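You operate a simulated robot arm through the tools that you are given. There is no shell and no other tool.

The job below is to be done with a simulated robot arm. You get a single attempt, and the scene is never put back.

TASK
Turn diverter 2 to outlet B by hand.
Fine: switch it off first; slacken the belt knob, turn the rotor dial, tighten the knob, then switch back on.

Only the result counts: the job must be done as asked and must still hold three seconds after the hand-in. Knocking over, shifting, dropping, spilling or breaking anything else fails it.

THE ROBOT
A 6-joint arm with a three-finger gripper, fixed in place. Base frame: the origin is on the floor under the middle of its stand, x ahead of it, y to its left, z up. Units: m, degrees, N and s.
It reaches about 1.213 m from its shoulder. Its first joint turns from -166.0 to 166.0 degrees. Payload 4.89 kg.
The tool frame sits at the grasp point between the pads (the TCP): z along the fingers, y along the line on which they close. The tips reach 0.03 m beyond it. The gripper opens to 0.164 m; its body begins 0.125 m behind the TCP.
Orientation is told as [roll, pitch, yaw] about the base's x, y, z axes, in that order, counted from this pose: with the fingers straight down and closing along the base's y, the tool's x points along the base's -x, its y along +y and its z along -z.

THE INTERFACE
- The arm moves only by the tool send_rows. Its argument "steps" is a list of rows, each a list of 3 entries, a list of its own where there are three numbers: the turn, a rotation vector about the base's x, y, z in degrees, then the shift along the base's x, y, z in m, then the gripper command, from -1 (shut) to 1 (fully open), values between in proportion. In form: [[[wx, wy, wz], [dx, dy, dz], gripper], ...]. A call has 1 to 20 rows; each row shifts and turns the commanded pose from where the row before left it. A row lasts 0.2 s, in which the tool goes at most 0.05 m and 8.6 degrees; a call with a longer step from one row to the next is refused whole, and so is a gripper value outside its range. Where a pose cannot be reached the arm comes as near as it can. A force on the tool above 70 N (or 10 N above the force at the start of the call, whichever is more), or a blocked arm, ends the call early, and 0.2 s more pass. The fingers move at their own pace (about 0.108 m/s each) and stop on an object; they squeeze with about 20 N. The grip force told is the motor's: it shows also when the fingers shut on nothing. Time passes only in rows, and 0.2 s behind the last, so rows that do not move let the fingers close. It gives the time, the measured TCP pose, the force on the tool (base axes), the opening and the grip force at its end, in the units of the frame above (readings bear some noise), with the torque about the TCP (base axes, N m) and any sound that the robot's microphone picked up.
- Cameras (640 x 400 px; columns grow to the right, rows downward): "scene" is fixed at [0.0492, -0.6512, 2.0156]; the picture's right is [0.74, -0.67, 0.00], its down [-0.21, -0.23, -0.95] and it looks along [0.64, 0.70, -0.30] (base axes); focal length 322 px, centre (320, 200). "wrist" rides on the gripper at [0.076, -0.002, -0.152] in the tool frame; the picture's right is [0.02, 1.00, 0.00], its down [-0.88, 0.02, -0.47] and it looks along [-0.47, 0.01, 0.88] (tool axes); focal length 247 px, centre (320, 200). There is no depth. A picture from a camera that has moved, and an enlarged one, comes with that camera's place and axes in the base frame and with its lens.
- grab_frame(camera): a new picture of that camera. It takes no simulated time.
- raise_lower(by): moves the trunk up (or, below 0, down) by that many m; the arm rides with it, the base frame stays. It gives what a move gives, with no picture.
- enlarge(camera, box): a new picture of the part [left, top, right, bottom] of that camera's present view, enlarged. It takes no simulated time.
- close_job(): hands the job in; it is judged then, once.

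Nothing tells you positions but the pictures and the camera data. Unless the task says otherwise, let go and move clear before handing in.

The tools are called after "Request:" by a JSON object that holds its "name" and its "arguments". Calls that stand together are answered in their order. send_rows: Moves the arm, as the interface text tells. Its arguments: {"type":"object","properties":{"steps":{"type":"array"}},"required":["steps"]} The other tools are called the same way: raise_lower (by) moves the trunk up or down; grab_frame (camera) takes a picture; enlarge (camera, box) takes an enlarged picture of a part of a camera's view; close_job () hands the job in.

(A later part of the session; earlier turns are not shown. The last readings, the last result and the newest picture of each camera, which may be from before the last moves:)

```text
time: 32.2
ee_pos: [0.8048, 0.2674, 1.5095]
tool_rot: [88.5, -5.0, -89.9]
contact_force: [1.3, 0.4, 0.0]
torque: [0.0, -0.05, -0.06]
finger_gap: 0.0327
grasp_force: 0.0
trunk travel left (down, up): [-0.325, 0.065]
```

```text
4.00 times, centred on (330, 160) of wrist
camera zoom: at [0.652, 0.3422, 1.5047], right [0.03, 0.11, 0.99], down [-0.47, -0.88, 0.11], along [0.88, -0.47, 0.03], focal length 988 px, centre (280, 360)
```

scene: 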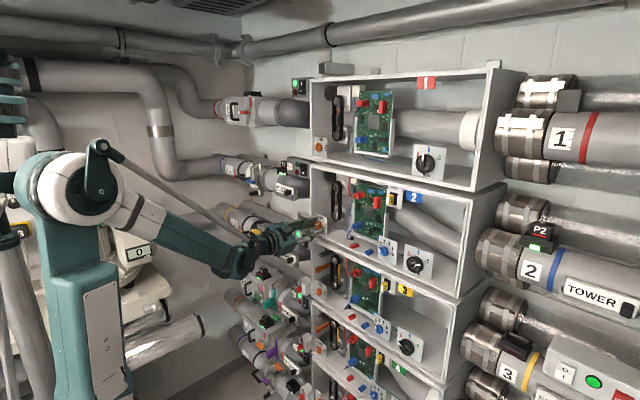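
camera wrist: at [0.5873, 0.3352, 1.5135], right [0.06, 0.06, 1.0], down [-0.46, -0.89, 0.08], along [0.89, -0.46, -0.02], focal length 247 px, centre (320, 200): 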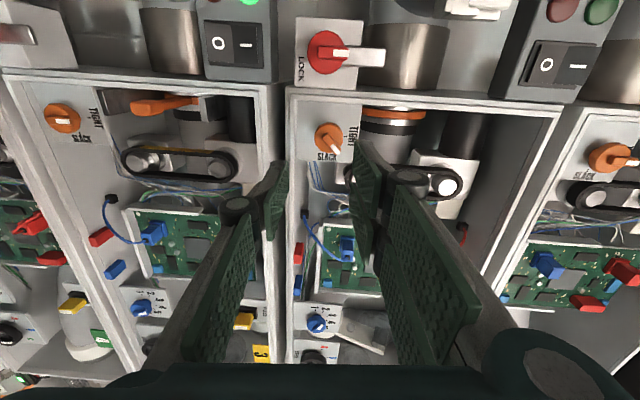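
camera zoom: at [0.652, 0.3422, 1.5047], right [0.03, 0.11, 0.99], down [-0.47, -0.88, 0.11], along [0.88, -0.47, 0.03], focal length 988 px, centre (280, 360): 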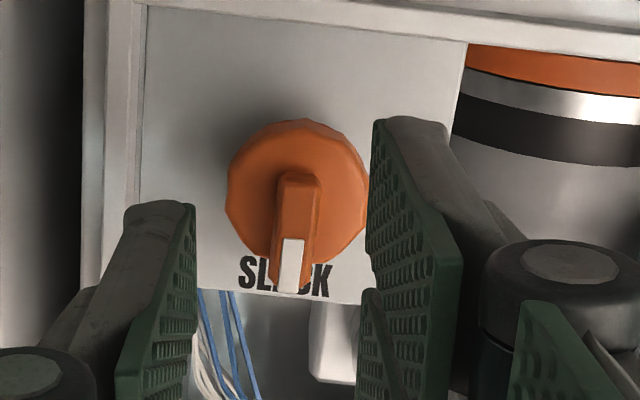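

The pointer rests at ≈84°, nearly at SLACK. I'll nudge it the last few degrees by pressing the upper finger pad down on the pointer end from the right side.

Request:
{"name": "send_rows", "arguments": {"steps": [[[0, 0, 0], [0, -0.025, 0.0015], -0.634], [[0, 0, 0], [0, -0.02, 0.0015], -0.634], [[0, 0, 0], [0.02, 0, 0], -0.634], [[0, 0, 0], [0.012, 0, 0], -0.634], [[0, 0, 0], [0.004, 0, 0], -0.634]]}}

Request:
{"name": "enlarge", "arguments": {"camera": "scene", "box": [300, 205, 340, 240]}}

Request:
{"name": "enlarge", "arguments": {"camera": "wrist", "box": [260, 60, 440, 200]}}

```text
time: 33.4
ee_pos: [0.8369, 0.2212, 1.5131]
tool_rot: [88.9, -4.8, -89.9]
contact_force: [-1.2, 0.6, -0.3]
torque: [0.0, -0.06, -0.09]
finger_gap: 0.03
grasp_force: 0.1
trunk travel left (down, up): [-0.325, 0.065]
```

```text
11.43 times, centred on (320, 222) of scene
camera zoom: at [0.0492, -0.6512, 2.0156], right [0.74, -0.67, 0.0], down [-0.21, -0.23, -0.95], along [0.64, 0.7, -0.3], focal length 3676 px, centre (320, -57)
```

zoom: 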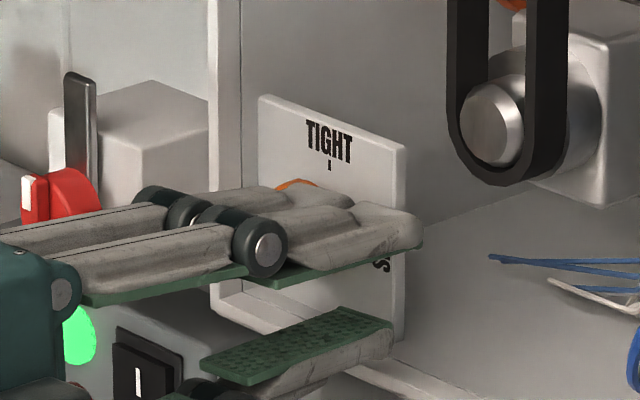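

```text
2.86 times, centred on (350, 130) of wrist
camera zoom: at [0.6844, 0.2963, 1.5075], right [0.02, 0.1, 0.99], down [-0.47, -0.88, 0.1], along [0.88, -0.47, 0.03], focal length 706 px, centre (234, 400)
```

zoom: 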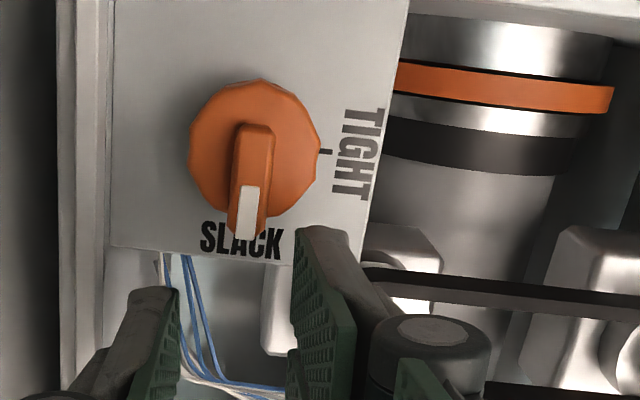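

From this angle the pointer actually reads ≈88°, i.e. at SLACK, so no nudge is needed. I'll back out and move across to the rotor dial to inspect it.

Request:
{"name": "send_rows", "arguments": {"steps": [[[0, 0, 0], [-0.03, 0, 0], -0.4], [[0, 0, 0], [-0.04, 0, 0], 0], [[0, 0, 0], [-0.04, -0.02, 0], 0], [[0, 0, 0], [-0.02, -0.04, 0], 0], [[0, 0, 0], [-0.02, -0.045, 0], 0], [[0, 0, 0], [0, -0.045, 0], 0], [[0, 0, 0], [0, -0.045, 0], 0], [[0, 0, 0], [0, -0.045, 0], 0], [[0, 0, 0], [0, -0.045, 0], 0], [[0, 0, 0], [0, -0.045, 0], 0], [[0, 0, 0], [0, -0.045, 0], 0], [[0, 0, 0], [0, -0.025, 0], 0]]}}

Request:
{"name": "grab_frame", "arguments": {"camera": "wrist"}}

Request:
{"name": "grab_frame", "arguments": {"camera": "scene"}}

```text
time: 36.0
ee_pos: [0.6908, -0.178, 1.5131]
tool_rot: [91.2, -5.0, -90.3]
contact_force: [-0.7, -0.5, -0.9]
torque: [-0.01, -0.04, 0.0]
finger_gap: 0.0823
grasp_force: 0.1
trunk travel left (down, up): [-0.325, 0.065]
```

```text
taken
camera wrist: at [0.5378, -0.1019, 1.5015], right [-0.02, 0.11, 0.99], down [-0.48, -0.87, 0.08], along [0.88, -0.47, 0.07], focal length 247 px, centre (320, 200)
```

wrist: 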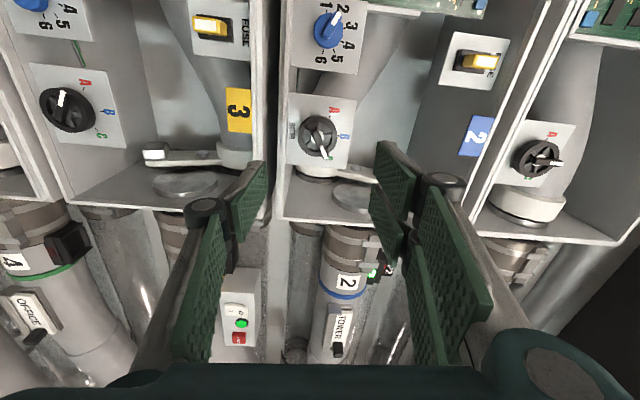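

```text
taken
```

scene: 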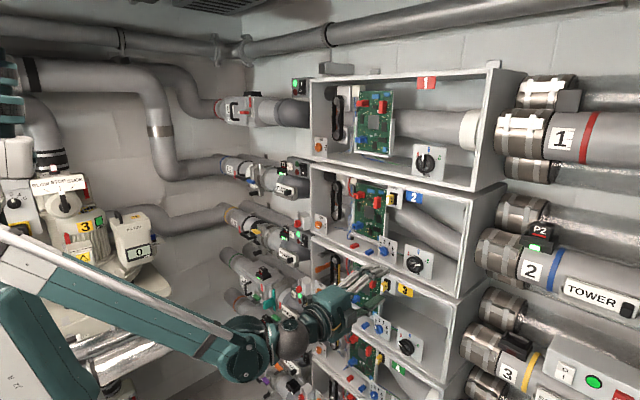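

Request:
{"name": "enlarge", "arguments": {"camera": "wrist", "box": [280, 85, 370, 180]}}

Request:
{"name": "enlarge", "arguments": {"camera": "scene", "box": [395, 235, 440, 285]}}

Request:
{"name": "enlarge", "arguments": {"camera": "scene", "box": [300, 205, 340, 240]}}

```text
4.21 times, centred on (325, 132) of wrist
camera zoom: at [0.5378, -0.1019, 1.5015], right [-0.02, 0.11, 0.99], down [-0.48, -0.87, 0.08], along [0.88, -0.47, 0.07], focal length 1040 px, centre (299, 484)
```

zoom: 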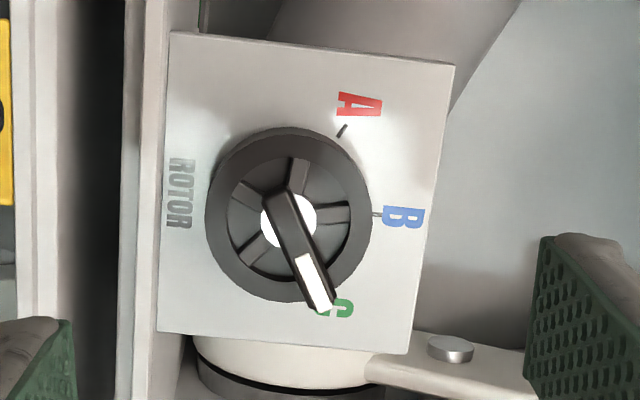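

```text
8.00 times, centred on (418, 260) of scene
camera zoom: at [0.0492, -0.6512, 2.0156], right [0.74, -0.67, 0.0], down [-0.21, -0.23, -0.95], along [0.64, 0.7, -0.3], focal length 2573 px, centre (-460, -280)
```

zoom: 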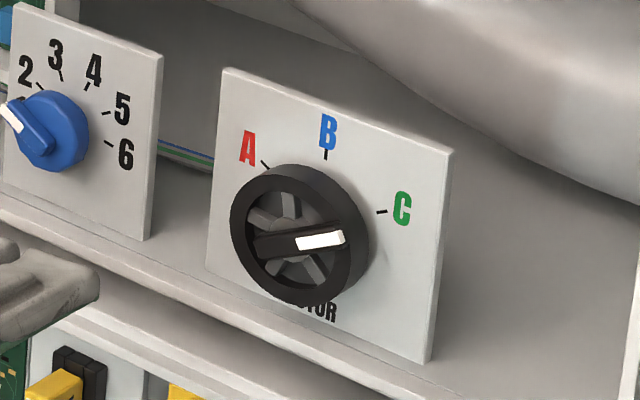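

```text
11.43 times, centred on (320, 222) of scene
camera zoom: at [0.0492, -0.6512, 2.0156], right [0.74, -0.67, 0.0], down [-0.21, -0.23, -0.95], along [0.64, 0.7, -0.3], focal length 3676 px, centre (320, -57)
```

zoom: 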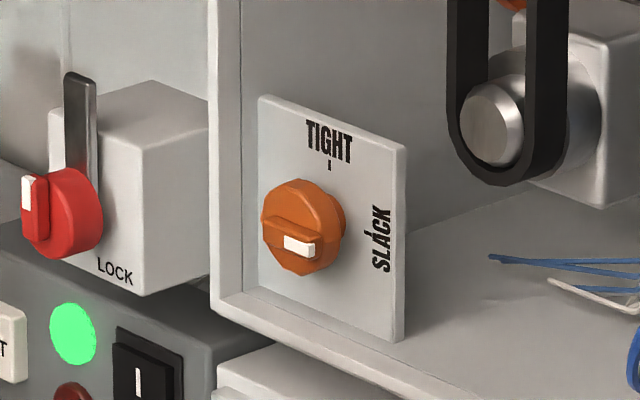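

The dial's axis is at y≈-0.186, z≈1.515, panel at x≈0.893, bar front at x≈0.863; the pointer stands at C (60° clockwise) and B is straight up, so it needs -60° about x. I'll zoom on the dial's profile to see how far the ring and bar stick out.

Request:
{"name": "enlarge", "arguments": {"camera": "scene", "box": [408, 250, 430, 276]}}

Request:
{"name": "enlarge", "arguments": {"camera": "wrist", "box": [295, 110, 340, 160]}}

```text
15.38 times, centred on (419, 263) of scene
camera zoom: at [0.0492, -0.6512, 2.0156], right [0.74, -0.67, 0.0], down [-0.21, -0.23, -0.95], along [0.64, 0.7, -0.3], focal length 4948 px, centre (-1203, -769)
```

zoom: 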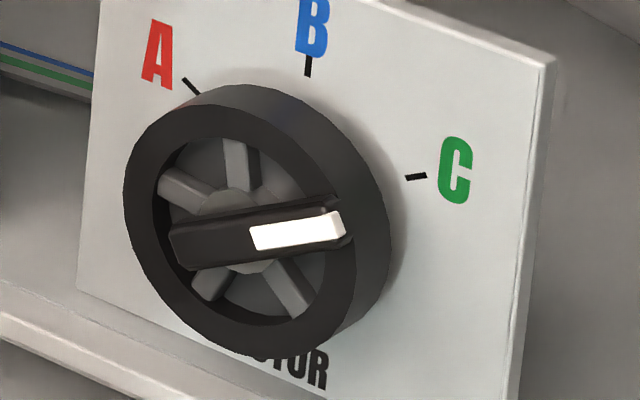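

```text
8.00 times, centred on (318, 135) of wrist
camera zoom: at [0.5378, -0.1019, 1.5015], right [-0.02, 0.11, 0.99], down [-0.48, -0.87, 0.08], along [0.88, -0.47, 0.07], focal length 1976 px, centre (340, 720)
```

zoom: 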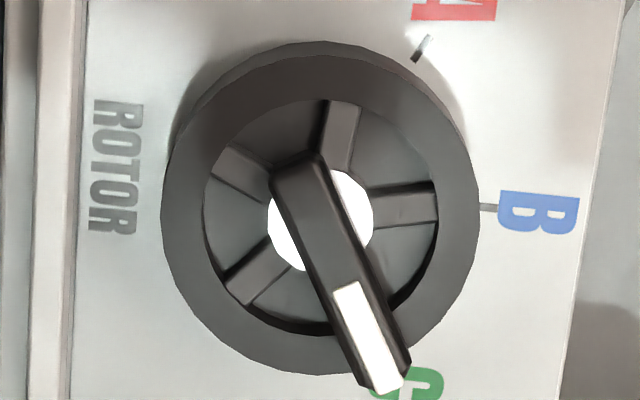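

The ring (radius ≈27 mm) spans x≈0.868–0.878 and the box rim is at 0.8726, so I can grip the ring's front few millimetres from outside. I'll roll to ~70°, open to ~7 cm and line up on the axis.

Request:
{"name": "send_rows", "arguments": {"steps": [[[0, 1.2, 0.2], [0.02, -0.0077, 0.0016], -0.122], [[-7.5, 0, 0], [0.03, 0, 0], -0.122], [[-7.5, 0, 0], [0.03, 0, 0], -0.122], [[0, 0, 0], [0.02, 0, 0], -0.122], [[0, 0, 0], [0.0, 0, 0], -0.122]]}}

Request:
{"name": "grab_frame", "arguments": {"camera": "wrist"}}

Request:
{"name": "enlarge", "arguments": {"camera": "wrist", "box": [250, 100, 410, 220]}}

Request:
{"name": "enlarge", "arguments": {"camera": "scene", "box": [370, 225, 450, 285]}}

```text
time: 37.2
ee_pos: [0.7879, -0.1851, 1.5167]
tool_rot: [88.5, -19.2, -89.8]
contact_force: [0.7, -0.3, -0.6]
torque: [0.01, -0.02, 0.04]
finger_gap: 0.0722
grasp_force: 0.0
trunk travel left (down, up): [-0.325, 0.065]
```

```text
taken
camera wrist: at [0.6357, -0.1142, 1.4936], right [0.02, 0.35, 0.94], down [-0.47, -0.82, 0.32], along [0.88, -0.45, 0.15], focal length 247 px, centre (320, 200)
```

wrist: 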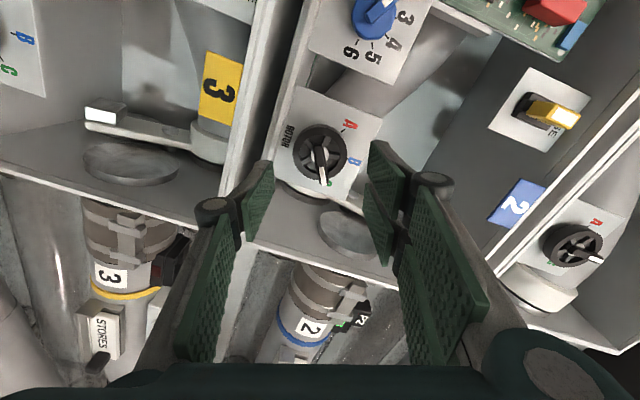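

```text
3.33 times, centred on (330, 160) of wrist
camera zoom: at [0.6357, -0.1142, 1.4936], right [0.02, 0.35, 0.94], down [-0.47, -0.82, 0.32], along [0.88, -0.45, 0.15], focal length 823 px, centre (287, 333)
```

zoom: 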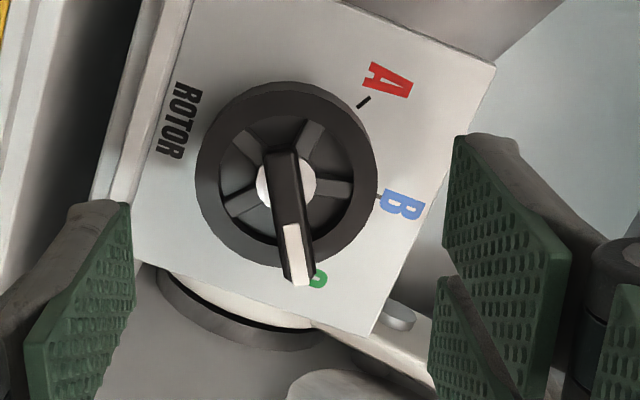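

```text
6.67 times, centred on (410, 255) of scene
camera zoom: at [0.0492, -0.6512, 2.0156], right [0.74, -0.67, 0.0], down [-0.21, -0.23, -0.95], along [0.64, 0.7, -0.3], focal length 2144 px, centre (-280, -167)
```

zoom: 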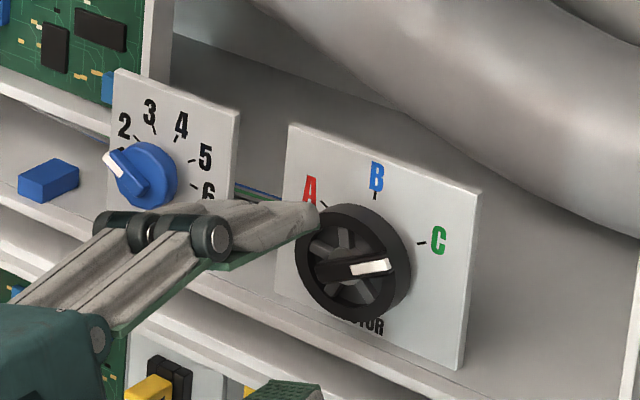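

Aligned to within ~2 mm. I'll correct the small tilt and advance until the tips overlap the ring's front edge.

Request:
{"name": "send_rows", "arguments": {"steps": [[[0, -1.4, 0.3], [0.01, 0.0003, -0.0018], -0.122], [[0, 0, 0], [0.02, 0, 0], -0.122], [[0, 0, 0], [0.015, 0, 0], -0.122], [[0, 0, 0], [0.006, 0, 0], -0.122], [[0, 0, 0], [0.003, 0, 0], -0.122]]}}

Request:
{"name": "enlarge", "arguments": {"camera": "wrist", "box": [250, 100, 410, 220]}}

Request:
{"name": "enlarge", "arguments": {"camera": "scene", "box": [370, 225, 450, 285]}}

```text
time: 38.4
ee_pos: [0.8427, -0.1859, 1.5146]
tool_rot: [90.1, -19.4, -89.9]
contact_force: [0.2, 0.0, 0.2]
torque: [-0.04, 0.02, -0.01]
finger_gap: 0.0718
grasp_force: 0.0
trunk travel left (down, up): [-0.325, 0.065]
```

```text
3.33 times, centred on (330, 160) of wrist
camera zoom: at [0.6896, -0.1147, 1.4876], right [0.0, 0.35, 0.94], down [-0.47, -0.83, 0.31], along [0.88, -0.44, 0.17], focal length 823 px, centre (287, 333)
```

zoom: 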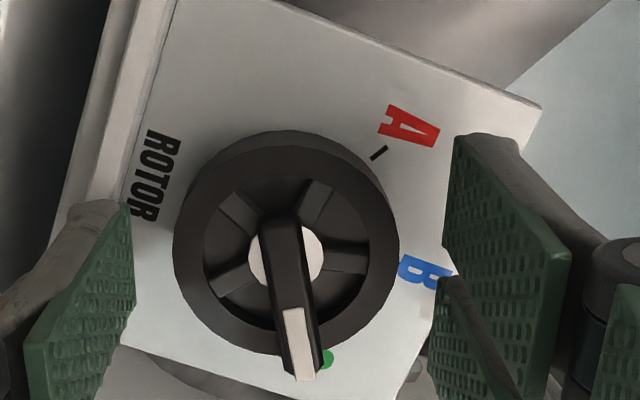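

```text
6.67 times, centred on (410, 255) of scene
camera zoom: at [0.0492, -0.6512, 2.0156], right [0.74, -0.67, 0.0], down [-0.21, -0.23, -0.95], along [0.64, 0.7, -0.3], focal length 2144 px, centre (-280, -167)
```

zoom: 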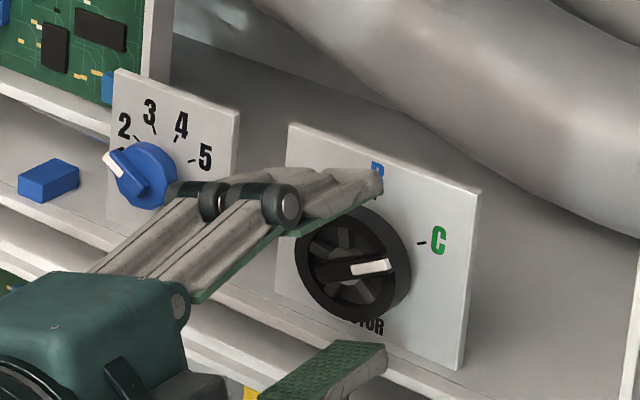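

Request:
{"name": "send_rows", "arguments": {"steps": [[[0, 0, 0], [0, 0.0012, -0.0003], -0.122], [[0, 0, 0], [0, 0, 0], -0.5], [[0, 0, 0], [0, 0, 0], -1], [[0, 0, 0], [0, 0, 0], -1]]}}

Request:
{"name": "enlarge", "arguments": {"camera": "wrist", "box": [250, 100, 410, 220]}}

Request:
{"name": "enlarge", "arguments": {"camera": "scene", "box": [390, 230, 440, 285]}}

```text
time: 39.4
ee_pos: [0.8409, -0.183, 1.5151]
tool_rot: [90.1, -19.3, -90.1]
contact_force: [1.4, -2.3, 32.4]
torque: [-2.06, -0.88, -0.02]
finger_gap: 0.0167
grasp_force: 45.1
trunk travel left (down, up): [-0.325, 0.065]
```

```text
3.33 times, centred on (330, 160) of wrist
camera zoom: at [0.6883, -0.1133, 1.4882], right [0.0, 0.35, 0.94], down [-0.47, -0.83, 0.31], along [0.88, -0.44, 0.17], focal length 823 px, centre (287, 333)
```

zoom: 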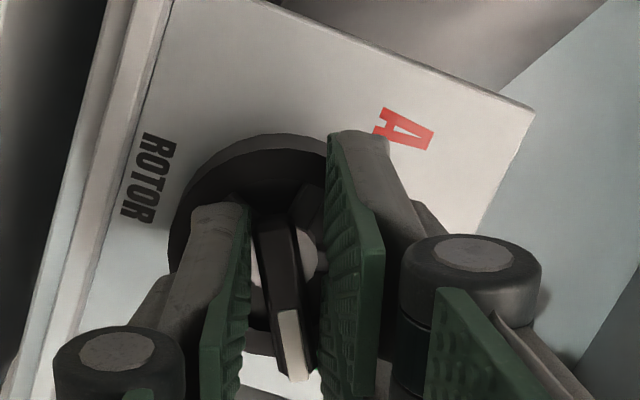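

```text
7.27 times, centred on (415, 258) of scene
camera zoom: at [0.0492, -0.6512, 2.0156], right [0.74, -0.67, 0.0], down [-0.21, -0.23, -0.95], along [0.64, 0.7, -0.3], focal length 2339 px, centre (-371, -218)
```

zoom: 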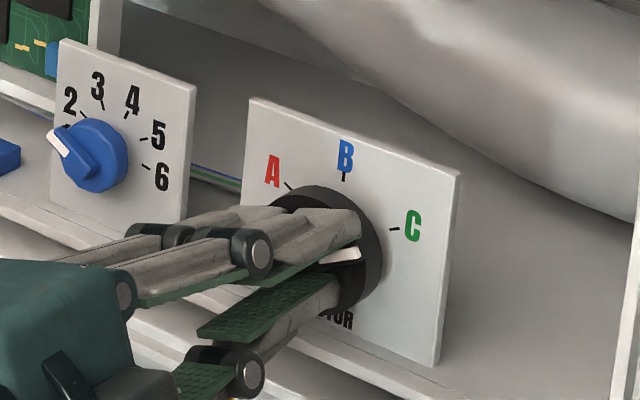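

The tips passed in front of the ring and closed on the raised bar instead, about 10° askew. That also works: I'll roll -10° to sit square on the bar and check forces.

Request:
{"name": "send_rows", "arguments": {"steps": [[[-4, 0, 0], [0, 0, 0], -1], [[-4, 0, 0], [0, 0, 0], -1], [[-2.5, 0, 0], [0, 0, 0], -1]]}}

Request:
{"name": "enlarge", "arguments": {"camera": "wrist", "box": [250, 100, 410, 220]}}

Request:
{"name": "enlarge", "arguments": {"camera": "scene", "box": [390, 230, 440, 285]}}

```text
time: 40.2
ee_pos: [0.8424, -0.183, 1.5146]
tool_rot: [90.1, -29.8, -89.9]
contact_force: [5.5, 3.8, 26.2]
torque: [-0.4, -0.6, 0.28]
finger_gap: 0.0099
grasp_force: 44.6
trunk travel left (down, up): [-0.325, 0.065]
```

```text
3.33 times, centred on (330, 160) of wrist
camera zoom: at [0.6888, -0.1193, 1.4737], right [0.0, 0.52, 0.86], down [-0.47, -0.76, 0.45], along [0.88, -0.4, 0.25], focal length 823 px, centre (287, 333)
```

zoom: 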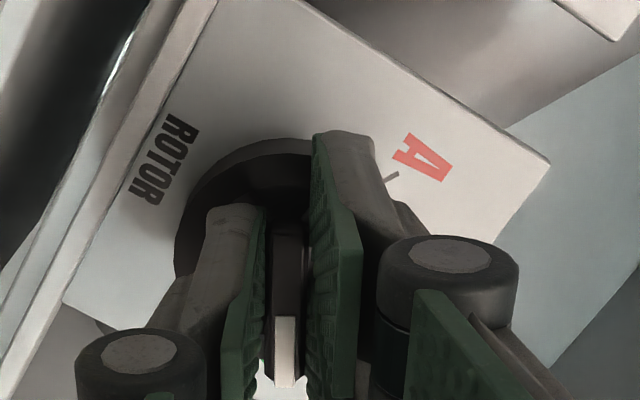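

```text
7.27 times, centred on (415, 258) of scene
camera zoom: at [0.0492, -0.6512, 2.0156], right [0.74, -0.67, 0.0], down [-0.21, -0.23, -0.95], along [0.64, 0.7, -0.3], focal length 2339 px, centre (-371, -218)
```

zoom: 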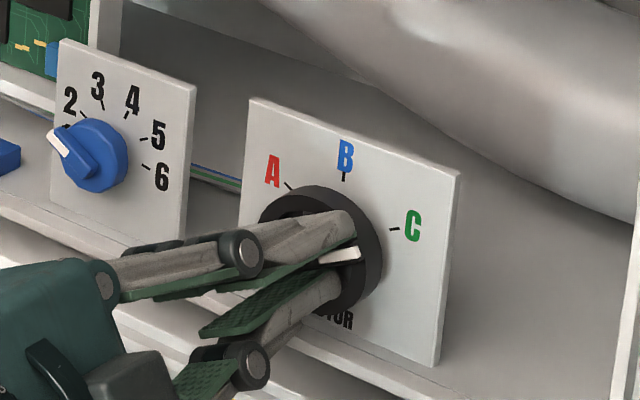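

Square on the bar now (gap 9.9 mm, roll 60°). I'll relieve the z load and turn toward B (-60°), checking on the way.

Request:
{"name": "send_rows", "arguments": {"steps": [[[0, 0, 0], [0, 0.0003, 0.001], -1], [[-3, 0, 0], [0, 0, 0.001], -1], [[-5, 0, 0], [0, 0, 0], -1], [[-6, 0, 0], [0, 0, 0], -1]]}}

Request:
{"name": "enlarge", "arguments": {"camera": "scene", "box": [390, 230, 440, 285]}}

```text
time: 41.2
ee_pos: [0.8413, -0.1849, 1.5135]
tool_rot: [90.0, -43.9, -89.9]
contact_force: [-12.3, 1.6, -45.8]
torque: [0.02, 1.15, 0.07]
finger_gap: 0.01
grasp_force: 45.0
trunk travel left (down, up): [-0.325, 0.065]
```

```text
7.27 times, centred on (415, 258) of scene
camera zoom: at [0.0492, -0.6512, 2.0156], right [0.74, -0.67, 0.0], down [-0.21, -0.23, -0.95], along [0.64, 0.7, -0.3], focal length 2339 px, centre (-371, -218)
```

zoom: 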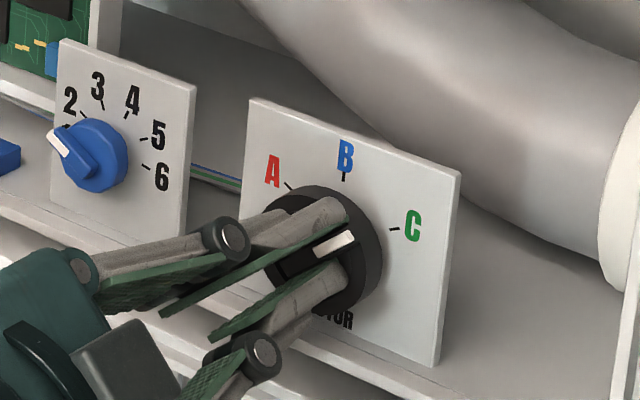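

The dial and the pipe behind it follow. A z load of -46 N built up, so I'll shift down ~3 mm and continue in small steps.

Request:
{"name": "send_rows", "arguments": {"steps": [[[0, 0, 0], [0, 0, -0.0015], -1], [[0, 0, 0], [0, 0, -0.0015], -1]]}}

```text
time: 41.8
ee_pos: [0.8416, -0.1849, 1.5149]
tool_rot: [90.1, -43.7, -89.9]
contact_force: [-8.5, -5.1, -0.3]
torque: [0.01, 0.5, 0.44]
finger_gap: 0.0097
grasp_force: 45.2
trunk travel left (down, up): [-0.325, 0.065]
```

Request:
{"name": "send_rows", "arguments": {"steps": [[[-5, 0, 0], [0, 0, 0], -1], [[-5, 0, 0], [0, 0, 0], -1]]}}

```text
time: 42.4
ee_pos: [0.8421, -0.1845, 1.5155]
tool_rot: [90.1, -53.8, -90.1]
contact_force: [-0.4, -12.4, 16.6]
torque: [0.01, -1.04, -0.76]
finger_gap: 0.0099
grasp_force: 44.4
trunk travel left (down, up): [-0.325, 0.065]
```

Request:
{"name": "send_rows", "arguments": {"steps": [[[-5, 0, 0], [0, -0.0006, 0.0008], -1], [[-5, 0, 0], [0, -0.0004, 0], -1]]}}

```text
time: 43.0
ee_pos: [0.8419, -0.185, 1.515]
tool_rot: [89.9, -63.7, -90.0]
contact_force: [0.0, -8.9, 5.8]
torque: [0.05, -0.25, -0.21]
finger_gap: 0.0099
grasp_force: 45.1
trunk travel left (down, up): [-0.325, 0.065]
```

Request:
{"name": "send_rows", "arguments": {"steps": [[[-5, 0, 0], [0, -0.0005, 0.0003], -1], [[-5, 0, 0], [0, 0, 0], -1], [[-5, 0, 0], [0, 0, 0], -1]]}}

Request:
{"name": "enlarge", "arguments": {"camera": "scene", "box": [390, 230, 440, 285]}}

```text
time: 43.8
ee_pos: [0.8421, -0.1851, 1.5133]
tool_rot: [89.8, -78.8, -89.7]
contact_force: [6.5, -4.1, 10.7]
torque: [0.04, -0.19, -0.09]
finger_gap: 0.0099
grasp_force: 44.9
trunk travel left (down, up): [-0.325, 0.065]
```

```text
7.27 times, centred on (415, 258) of scene
camera zoom: at [0.0492, -0.6512, 2.0156], right [0.74, -0.67, 0.0], down [-0.21, -0.23, -0.95], along [0.64, 0.7, -0.3], focal length 2339 px, centre (-371, -218)
```

zoom: 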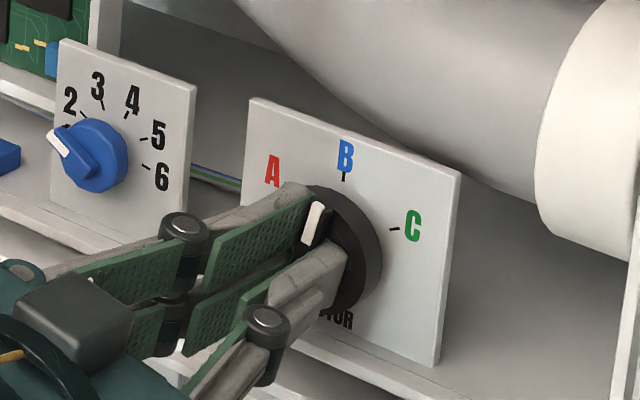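

Nearly there (roll 11°). Finish the last 11°.

Request:
{"name": "send_rows", "arguments": {"steps": [[[-4, 0, 0], [0, 0, 0.0003], -1], [[-4, 0, 0], [0, 0, 0], -1], [[-3.2, 0, 0], [0, 0, 0], -1]]}}

Request:
{"name": "enlarge", "arguments": {"camera": "scene", "box": [390, 230, 440, 285]}}

Request:
{"name": "enlarge", "arguments": {"camera": "wrist", "box": [250, 100, 410, 220]}}

```text
time: 44.6
ee_pos: [0.842, -0.1851, 1.5142]
tool_rot: [-33.3, -90.0, 33.3]
contact_force: [8.5, -1.3, 19.9]
torque: [0.02, -0.55, 0.01]
finger_gap: 0.0097
grasp_force: 44.9
trunk travel left (down, up): [-0.325, 0.065]
```

```text
7.27 times, centred on (415, 258) of scene
camera zoom: at [0.0492, -0.6512, 2.0156], right [0.74, -0.67, 0.0], down [-0.21, -0.23, -0.95], along [0.64, 0.7, -0.3], focal length 2339 px, centre (-371, -218)
```

zoom: 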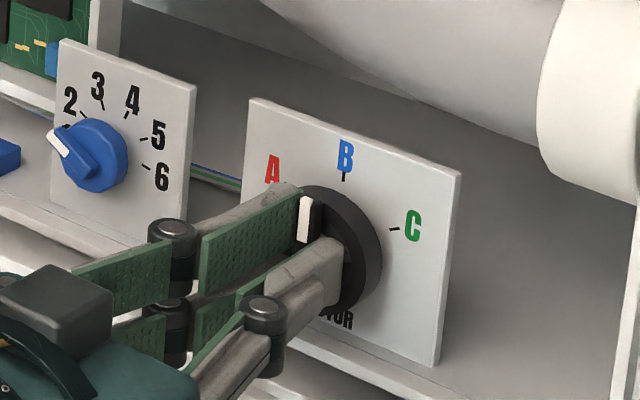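

```text
3.33 times, centred on (330, 160) of wrist
camera zoom: at [0.6893, -0.188, 1.4374], right [0.0, 1.0, -0.02], down [-0.47, 0.02, 0.88], along [0.88, 0.01, 0.47], focal length 823 px, centre (287, 333)
```

zoom: 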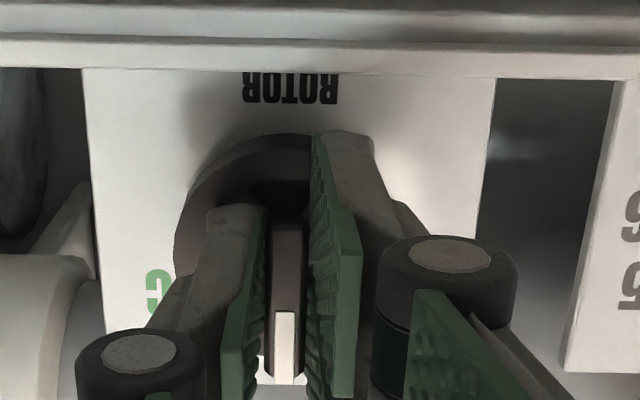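

The bar is vertical, at B. Release, back out and check.

Request:
{"name": "send_rows", "arguments": {"steps": [[[0, 0, 0], [0, 0, 0], -0.7], [[0, 0, 0], [0, 0, 0], -0.5], [[0, 0, 0], [-0.015, 0, 0], -0.5], [[0, 0, 0], [-0.04, 0, 0], -0.5], [[0, 0, 0], [-0.04, 0, 0], -0.5]]}}

Request:
{"name": "enlarge", "arguments": {"camera": "scene", "box": [390, 230, 440, 285]}}

Request:
{"name": "grab_frame", "arguments": {"camera": "wrist"}}

Request:
{"name": "enlarge", "arguments": {"camera": "wrist", "box": [280, 95, 360, 165]}}

```text
time: 45.8
ee_pos: [0.7455, -0.1875, 1.5145]
tool_rot: [5.9, -89.8, -5.8]
contact_force: [0.9, 0.3, 0.0]
torque: [-0.04, -0.01, 0.05]
finger_gap: 0.0409
grasp_force: 0.0
trunk travel left (down, up): [-0.325, 0.065]
```

```text
7.27 times, centred on (415, 258) of scene
camera zoom: at [0.0492, -0.6512, 2.0156], right [0.74, -0.67, 0.0], down [-0.21, -0.23, -0.95], along [0.64, 0.7, -0.3], focal length 2339 px, centre (-371, -218)
```

zoom: 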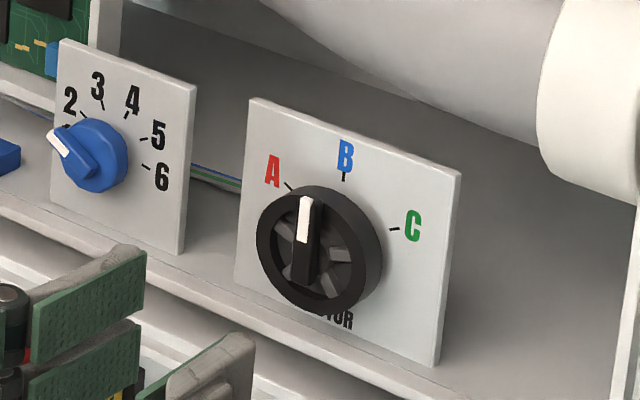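

```text
taken
camera wrist: at [0.5929, -0.1911, 1.4381], right [0.0, 1.0, -0.02], down [-0.47, 0.02, 0.88], along [0.88, 0.01, 0.47], focal length 247 px, centre (320, 200)
```

wrist: 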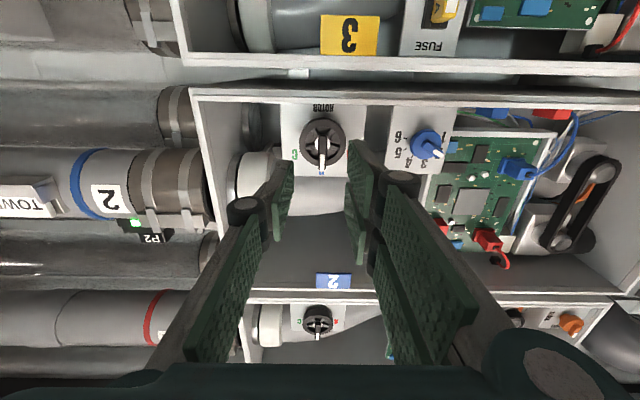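

```text
5.71 times, centred on (320, 130) of wrist
camera zoom: at [0.5929, -0.1911, 1.4381], right [0.0, 1.0, -0.02], down [-0.47, 0.02, 0.88], along [0.88, 0.01, 0.47], focal length 1411 px, centre (320, 600)
```

zoom: 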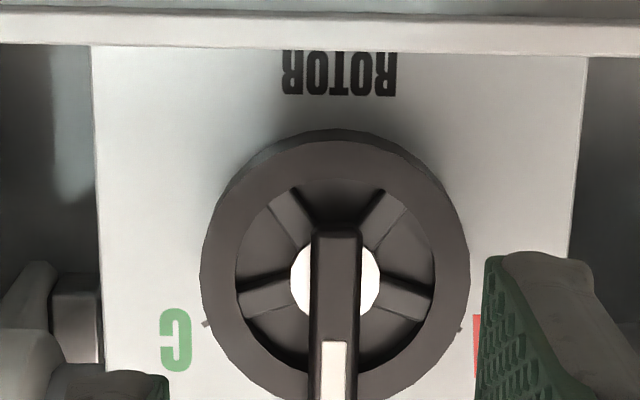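

The rotor pointer now stands exactly at B and the pipe has swung with it. Next I return to the orange knob, rolling to ~86° to grip the bar again.

Request:
{"name": "send_rows", "arguments": {"steps": [[[0, 0, 0], [-0.03, 0, 0], -0.5], [[7.8, 0, 0], [-0.01, 0.04, 0], -0.5], [[7.8, 0, 0], [0, 0.042, 0], -0.5], [[7.8, 0, 0], [0, 0.042, 0], -0.5], [[7.8, 0, 0], [0, 0.042, 0], -0.5], [[7.8, 0, 0], [0, 0.042, 0], -0.5], [[7.8, 0, 0], [0, 0.042, 0], -0.5], [[7.8, 0, 0], [0, 0.042, 0], -0.5], [[7.8, 0, 0], [0, 0.042, 0], -0.5], [[7.8, 0, 0], [0, 0.042, 0], -0.5], [[7.8, 0, 0], [0, 0.042, 0], -0.5], [[6.5, 0, 0], [0, 0.0365, -0.003], -0.634]]}}

Request:
{"name": "grab_frame", "arguments": {"camera": "wrist"}}

Request:
{"name": "enlarge", "arguments": {"camera": "wrist", "box": [280, 100, 360, 170]}}

```text
time: 48.4
ee_pos: [0.7044, 0.2688, 1.5116]
tool_rot: [89.1, -6.1, -89.8]
contact_force: [0.2, -0.6, 0.1]
torque: [0.0, 0.03, 0.12]
finger_gap: 0.0301
grasp_force: 0.1
trunk travel left (down, up): [-0.325, 0.065]
```

```text
taken
camera wrist: at [0.5519, 0.3427, 1.5037], right [0.02, 0.13, 0.99], down [-0.47, -0.87, 0.12], along [0.88, -0.47, 0.05], focal length 247 px, centre (320, 200)
```

wrist: 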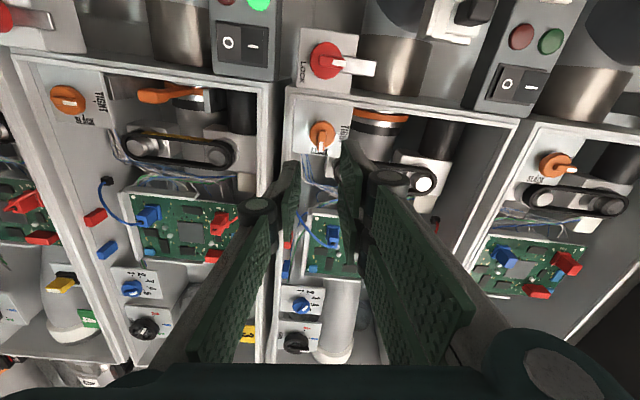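

```text
5.71 times, centred on (320, 135) of wrist
camera zoom: at [0.5519, 0.3427, 1.5037], right [0.02, 0.13, 0.99], down [-0.47, -0.87, 0.12], along [0.88, -0.47, 0.05], focal length 1411 px, centre (320, 571)
```

zoom: 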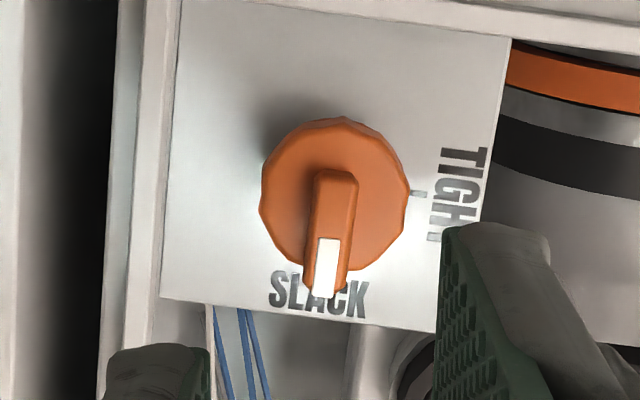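

Aligned with the orange knob again. Advance in front of it and check, then straddle the bar.

Request:
{"name": "send_rows", "arguments": {"steps": [[[0, -0.9, 0], [0.03, -0.001, 0.0005], -0.634], [[0, 0, 0], [0.04, 0, 0], -0.634], [[0, 0, 0], [0.03, 0, 0], -0.634], [[0, 0, 0], [0.0, 0, 0], -0.634]]}}

Request:
{"name": "enlarge", "arguments": {"camera": "wrist", "box": [260, 110, 400, 210]}}

```text
time: 49.4
ee_pos: [0.8082, 0.2669, 1.512]
tool_rot: [89.3, -6.5, -89.9]
contact_force: [1.3, 1.1, 0.0]
torque: [-0.04, -0.08, -0.04]
finger_gap: 0.0299
grasp_force: 0.0
trunk travel left (down, up): [-0.325, 0.065]
```

```text
4.00 times, centred on (330, 160) of wrist
camera zoom: at [0.6548, 0.3422, 1.503], right [0.01, 0.13, 0.99], down [-0.47, -0.87, 0.12], along [0.88, -0.47, 0.05], focal length 988 px, centre (280, 360)
```

zoom: 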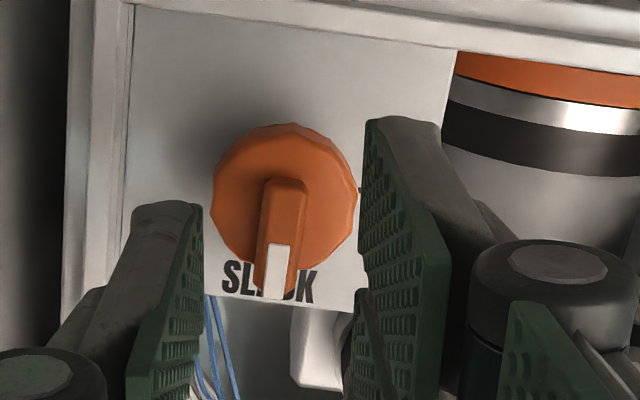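

Request:
{"name": "send_rows", "arguments": {"steps": [[[0, 0, 0], [0.02, 0, 0], -0.634], [[0, 0, 0], [0.009, 0, 0], -0.634], [[0, 0, 0], [0.004, 0, 0], -0.634], [[0, 0, 0], [0, 0, 0], -0.8], [[0, 0, 0], [0, 0, 0], -1], [[0, 0, 0], [0, 0, 0], -1]]}}

Request:
{"name": "enlarge", "arguments": {"camera": "wrist", "box": [260, 110, 400, 210]}}

Request:
{"name": "enlarge", "arguments": {"camera": "scene", "box": [300, 205, 340, 240]}}

```text
time: 50.8
ee_pos: [0.8406, 0.2697, 1.5125]
tool_rot: [89.4, -6.3, -89.7]
contact_force: [11.9, 5.3, 14.8]
torque: [0.0, -0.38, 0.27]
finger_gap: 0.0099
grasp_force: 44.8
trunk travel left (down, up): [-0.325, 0.065]
```

```text
4.00 times, centred on (330, 160) of wrist
camera zoom: at [0.6883, 0.3435, 1.5031], right [0.01, 0.13, 0.99], down [-0.47, -0.87, 0.12], along [0.88, -0.47, 0.05], focal length 988 px, centre (280, 360)
```

zoom: 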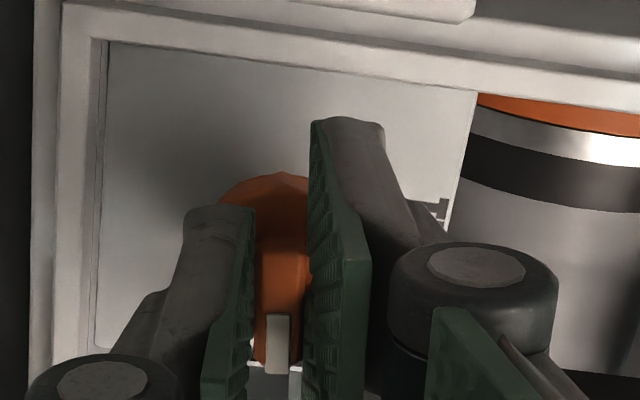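

```text
11.43 times, centred on (320, 222) of scene
camera zoom: at [0.0492, -0.6512, 2.0156], right [0.74, -0.67, 0.0], down [-0.21, -0.23, -0.95], along [0.64, 0.7, -0.3], focal length 3676 px, centre (320, -57)
```

zoom: 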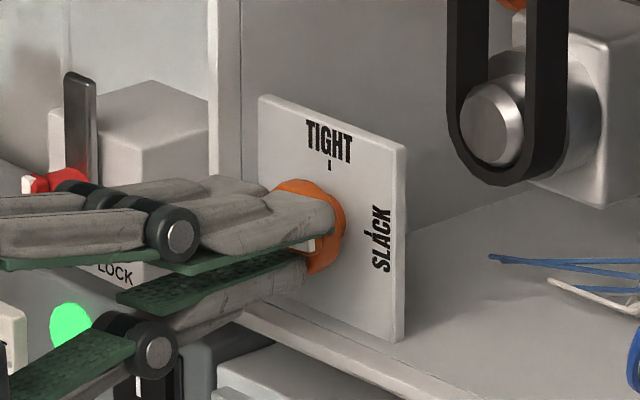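

Gripped. Now turn back toward TIGHT (-) in small steps, watching the loads.

Request:
{"name": "send_rows", "arguments": {"steps": [[[-4, 0, 0], [0, 0.0003, 0.001], -1], [[-5, 0, 0], [0, 0, 0], -1], [[-5, 0, 0], [0, 0, 0], -1]]}}

```text
time: 51.6
ee_pos: [0.8412, 0.269, 1.5111]
tool_rot: [90.9, -19.6, -90.0]
contact_force: [10.3, 2.9, -5.9]
torque: [0.05, -0.02, -0.48]
finger_gap: 0.0098
grasp_force: 45.3
trunk travel left (down, up): [-0.325, 0.065]
```

Request:
{"name": "send_rows", "arguments": {"steps": [[[-5, 0, 0], [0, 0, 0], -1], [[-5, 0, 0], [0, 0, 0], -1], [[-5, 0, 0], [0, 0, 0], -1]]}}

```text
time: 52.4
ee_pos: [0.8411, 0.2683, 1.5113]
tool_rot: [91.0, -34.6, -90.1]
contact_force: [9.3, -0.3, -24.5]
torque: [-0.02, 0.25, -0.53]
finger_gap: 0.0096
grasp_force: 44.9
trunk travel left (down, up): [-0.325, 0.065]
```

Request:
{"name": "send_rows", "arguments": {"steps": [[[0, 0, 0], [0, 0, -0.0015], -1], [[-5, 0, 0], [0, 0, -0.0005], -1], [[-5, 0, 0], [0, 0, 0], -1]]}}

Request:
{"name": "enlarge", "arguments": {"camera": "scene", "box": [300, 205, 340, 240]}}

```text
time: 53.2
ee_pos: [0.8406, 0.268, 1.5107]
tool_rot: [91.1, -44.6, -90.0]
contact_force: [12.0, 0.7, 7.1]
torque: [0.0, 0.07, 0.27]
finger_gap: 0.0097
grasp_force: 45.3
trunk travel left (down, up): [-0.325, 0.065]
```

```text
11.43 times, centred on (320, 222) of scene
camera zoom: at [0.0492, -0.6512, 2.0156], right [0.74, -0.67, 0.0], down [-0.21, -0.23, -0.95], along [0.64, 0.7, -0.3], focal length 3676 px, centre (320, -57)
```

zoom: 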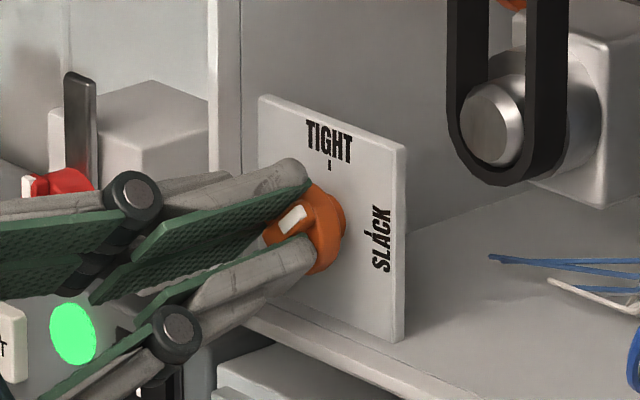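

The knob follows well (≈45° to go). Continue.

Request:
{"name": "send_rows", "arguments": {"steps": [[[-5, 0, 0], [0, 0, 0], -1], [[-5, 0, 0], [0, 0, 0], -1], [[-5, 0, 0], [0, 0, 0], -1]]}}

```text
time: 54.0
ee_pos: [0.8397, 0.2687, 1.51]
tool_rot: [91.1, -59.6, -90.1]
contact_force: [24.9, 4.1, 25.7]
torque: [-0.03, -0.59, 0.08]
finger_gap: 0.0099
grasp_force: 45.1
trunk travel left (down, up): [-0.325, 0.065]
```

Request:
{"name": "send_rows", "arguments": {"steps": [[[0, 0, 0], [0.001, 0.0003, 0.0015], -1], [[-5, 0, 0], [0, 0, 0.0005], -1], [[-5, 0, 0], [0, 0, 0], -1]]}}

```text
time: 54.8
ee_pos: [0.8405, 0.2672, 1.5113]
tool_rot: [90.8, -69.4, -89.9]
contact_force: [-13.5, -13.1, -40.2]
torque: [0.03, 0.99, -0.33]
finger_gap: 0.01
grasp_force: 44.9
trunk travel left (down, up): [-0.325, 0.065]
```

Request:
{"name": "send_rows", "arguments": {"steps": [[[0, 0, 0], [-0.0007, -0.0008, -0.0015], -1], [[0, 0, 0], [0, 0, -0.0012], -1]]}}

```text
time: 55.4
ee_pos: [0.8403, 0.2677, 1.5103]
tool_rot: [91.1, -69.5, -90.1]
contact_force: [1.5, -5.2, -2.6]
torque: [0.05, 1.08, 0.29]
finger_gap: 0.01
grasp_force: 45.6
trunk travel left (down, up): [-0.325, 0.065]
```

Request:
{"name": "send_rows", "arguments": {"steps": [[[-5, 0, 0], [0, -0.0003, 0], -1], [[-5, 0, 0], [0, 0, 0], -1]]}}

```text
time: 56.0
ee_pos: [0.8403, 0.2673, 1.5102]
tool_rot: [91.1, -79.6, -90.3]
contact_force: [13.3, 0.7, 12.1]
torque: [-0.01, -1.14, -0.15]
finger_gap: 0.0101
grasp_force: 44.7
trunk travel left (down, up): [-0.325, 0.065]
```

Request:
{"name": "send_rows", "arguments": {"steps": [[[-3.5, 0, 0], [0, 0, 0.0006], -1], [[-3.5, 0, 0], [0, 0, 0], -1], [[-3.5, 0, 0], [0, 0, 0], -1]]}}

Request:
{"name": "enlarge", "arguments": {"camera": "scene", "box": [300, 205, 340, 240]}}

Request:
{"name": "enlarge", "arguments": {"camera": "wrist", "box": [260, 110, 400, 210]}}

```text
time: 56.8
ee_pos: [0.8409, 0.2679, 1.5107]
tool_rot: [-87.4, -90.0, 88.3]
contact_force: [19.1, -1.6, 13.5]
torque: [0.01, -0.13, -0.08]
finger_gap: 0.01
grasp_force: 44.8
trunk travel left (down, up): [-0.325, 0.065]
```

```text
11.43 times, centred on (320, 222) of scene
camera zoom: at [0.0492, -0.6512, 2.0156], right [0.74, -0.67, 0.0], down [-0.21, -0.23, -0.95], along [0.64, 0.7, -0.3], focal length 3676 px, centre (320, -57)
```

zoom: 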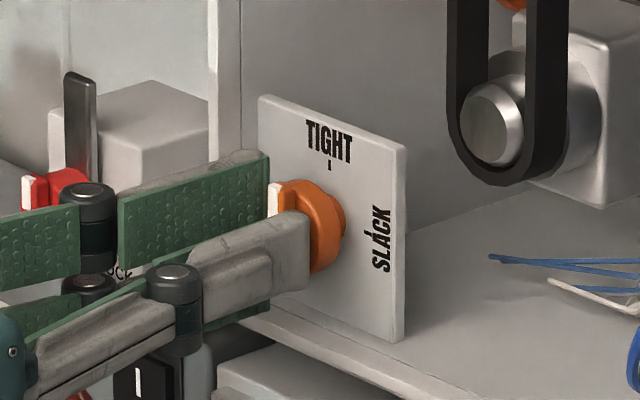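

```text
4.00 times, centred on (330, 160) of wrist
camera zoom: at [0.6878, 0.2623, 1.4335], right [-0.02, 1.0, -0.02], down [-0.47, 0.01, 0.88], along [0.88, 0.03, 0.47], focal length 988 px, centre (280, 360)
```

zoom: 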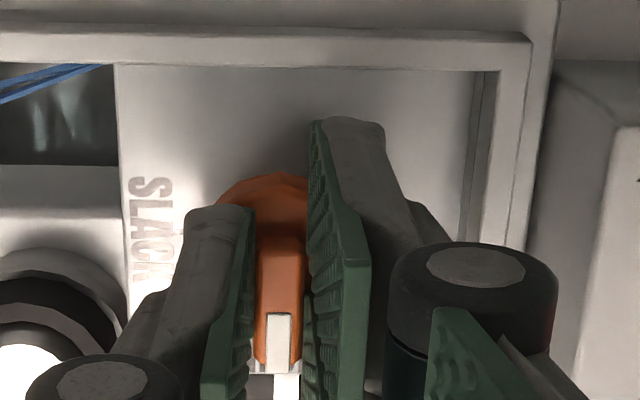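

The bar is upright at TIGHT. Release, back out and check.

Request:
{"name": "send_rows", "arguments": {"steps": [[[0, 0, 0], [0, 0, 0], -0.7], [[0, 0, 0], [0, 0, 0], -0.55], [[0, 0, 0], [-0.015, 0, 0], -0.55], [[0, 0, 0], [-0.04, 0, 0], -0.55], [[0, 0, 0], [-0.03, 0, 0], -0.55]]}}

Request:
{"name": "enlarge", "arguments": {"camera": "scene", "box": [306, 208, 334, 236]}}

Request:
{"name": "enlarge", "arguments": {"camera": "wrist", "box": [280, 95, 360, 165]}}

```text
time: 58.0
ee_pos: [0.7521, 0.265, 1.5102]
tool_rot: [162.3, -89.9, -161.3]
contact_force: [0.3, 0.5, 0.5]
torque: [0.01, 0.02, 0.02]
finger_gap: 0.0367
grasp_force: 0.1
trunk travel left (down, up): [-0.325, 0.065]
```

```text
14.29 times, centred on (320, 222) of scene
camera zoom: at [0.0492, -0.6512, 2.0156], right [0.74, -0.67, 0.0], down [-0.21, -0.23, -0.95], along [0.64, 0.7, -0.3], focal length 4594 px, centre (320, -114)
```

zoom: 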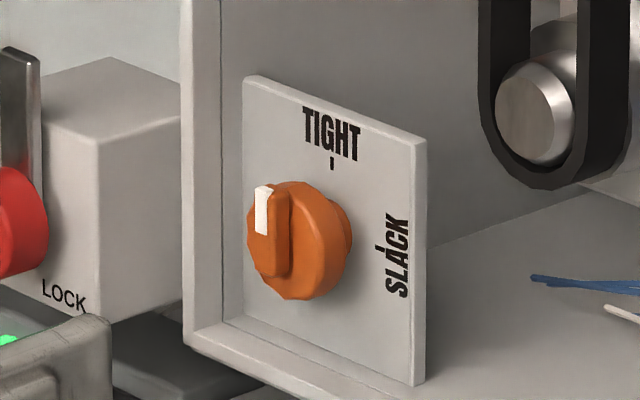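

```text
5.71 times, centred on (320, 130) of wrist
camera zoom: at [0.6003, 0.26, 1.4336], right [-0.02, 1.0, -0.02], down [-0.47, 0.01, 0.88], along [0.88, 0.03, 0.47], focal length 1411 px, centre (320, 600)
```

zoom: 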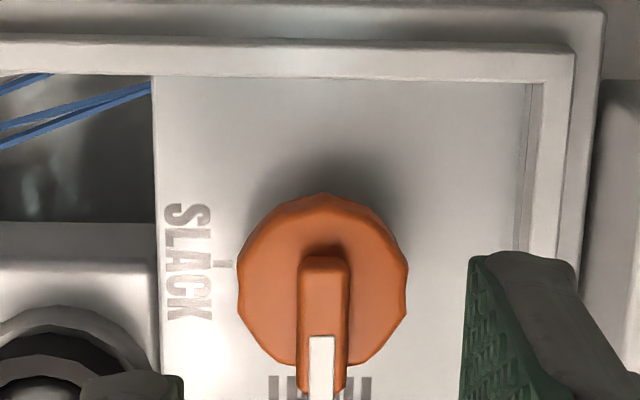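

TIGHT again (bar upright on the tick). Now I go back up to the T2 switch, single finger below with a 7 cm gap, to press the "1" half (≈[0.863, 0.356, 1.747]).

Request:
{"name": "send_rows", "arguments": {"steps": [[[0, 0, 0], [-0.04, 0, 0], -0.4], [[7.7, 0, -0.4], [-0.03, 0.008, 0.02], -0.146], [[7.7, 0, -0.4], [0, 0.009, 0.028], -0.146], [[7.7, 0, 0], [0, 0.009, 0.028], -0.146], [[7.7, 0, 0], [0, 0.009, 0.028], -0.146], [[7.7, 0, 0], [0, 0.009, 0.028], -0.146], [[7.7, 0, 0], [0, 0.009, 0.028], -0.146], [[7.7, 0, 0], [0, 0.009, 0.028], -0.146], [[7.7, 0, 0], [0, 0.009, 0.028], -0.146], [[7.7, 0, 0], [0, 0.009, 0.028], -0.146], [[7.7, 0, 0], [0, 0.009, 0.028], -0.146], [[7.0, 0, 0], [0, 0.006, 0.006], -0.146]]}}

Request:
{"name": "grab_frame", "arguments": {"camera": "wrist"}}

Request:
{"name": "enlarge", "arguments": {"camera": "scene", "box": [220, 130, 340, 220]}}

```text
time: 60.6
ee_pos: [0.6841, 0.3613, 1.7901]
tool_rot: [89.3, -6.8, -89.9]
contact_force: [0.5, -0.9, 0.0]
torque: [0.0, 0.01, 0.06]
finger_gap: 0.07
grasp_force: 0.0
trunk travel left (down, up): [-0.325, 0.065]
```

```text
taken
camera wrist: at [0.5314, 0.4364, 1.7802], right [0.01, 0.14, 0.99], down [-0.47, -0.87, 0.13], along [0.88, -0.47, 0.06], focal length 247 px, centre (320, 200)
```

wrist: 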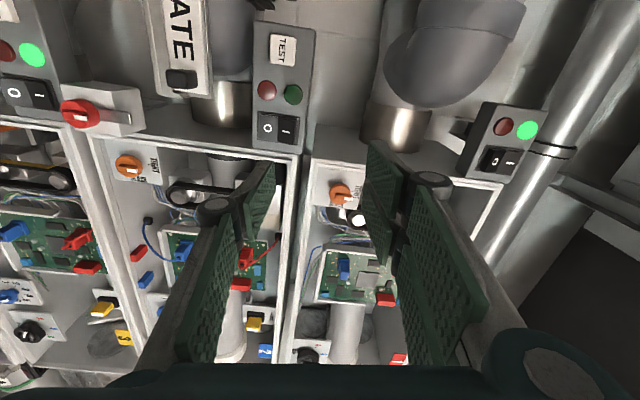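

```text
4.44 times, centred on (280, 175) of scene
camera zoom: at [0.0492, -0.6512, 2.0156], right [0.74, -0.67, 0.0], down [-0.21, -0.23, -0.95], along [0.64, 0.7, -0.3], focal length 1429 px, centre (498, 311)
```

zoom: 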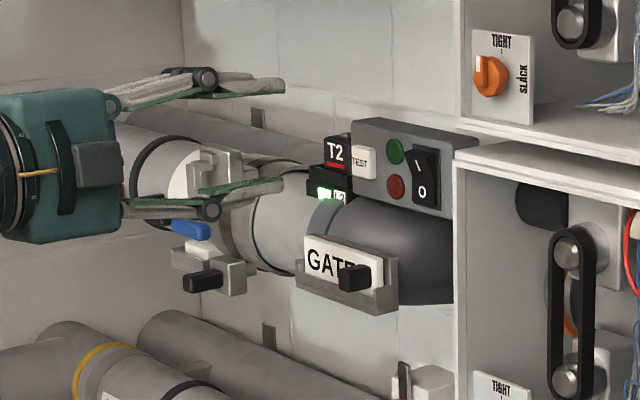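

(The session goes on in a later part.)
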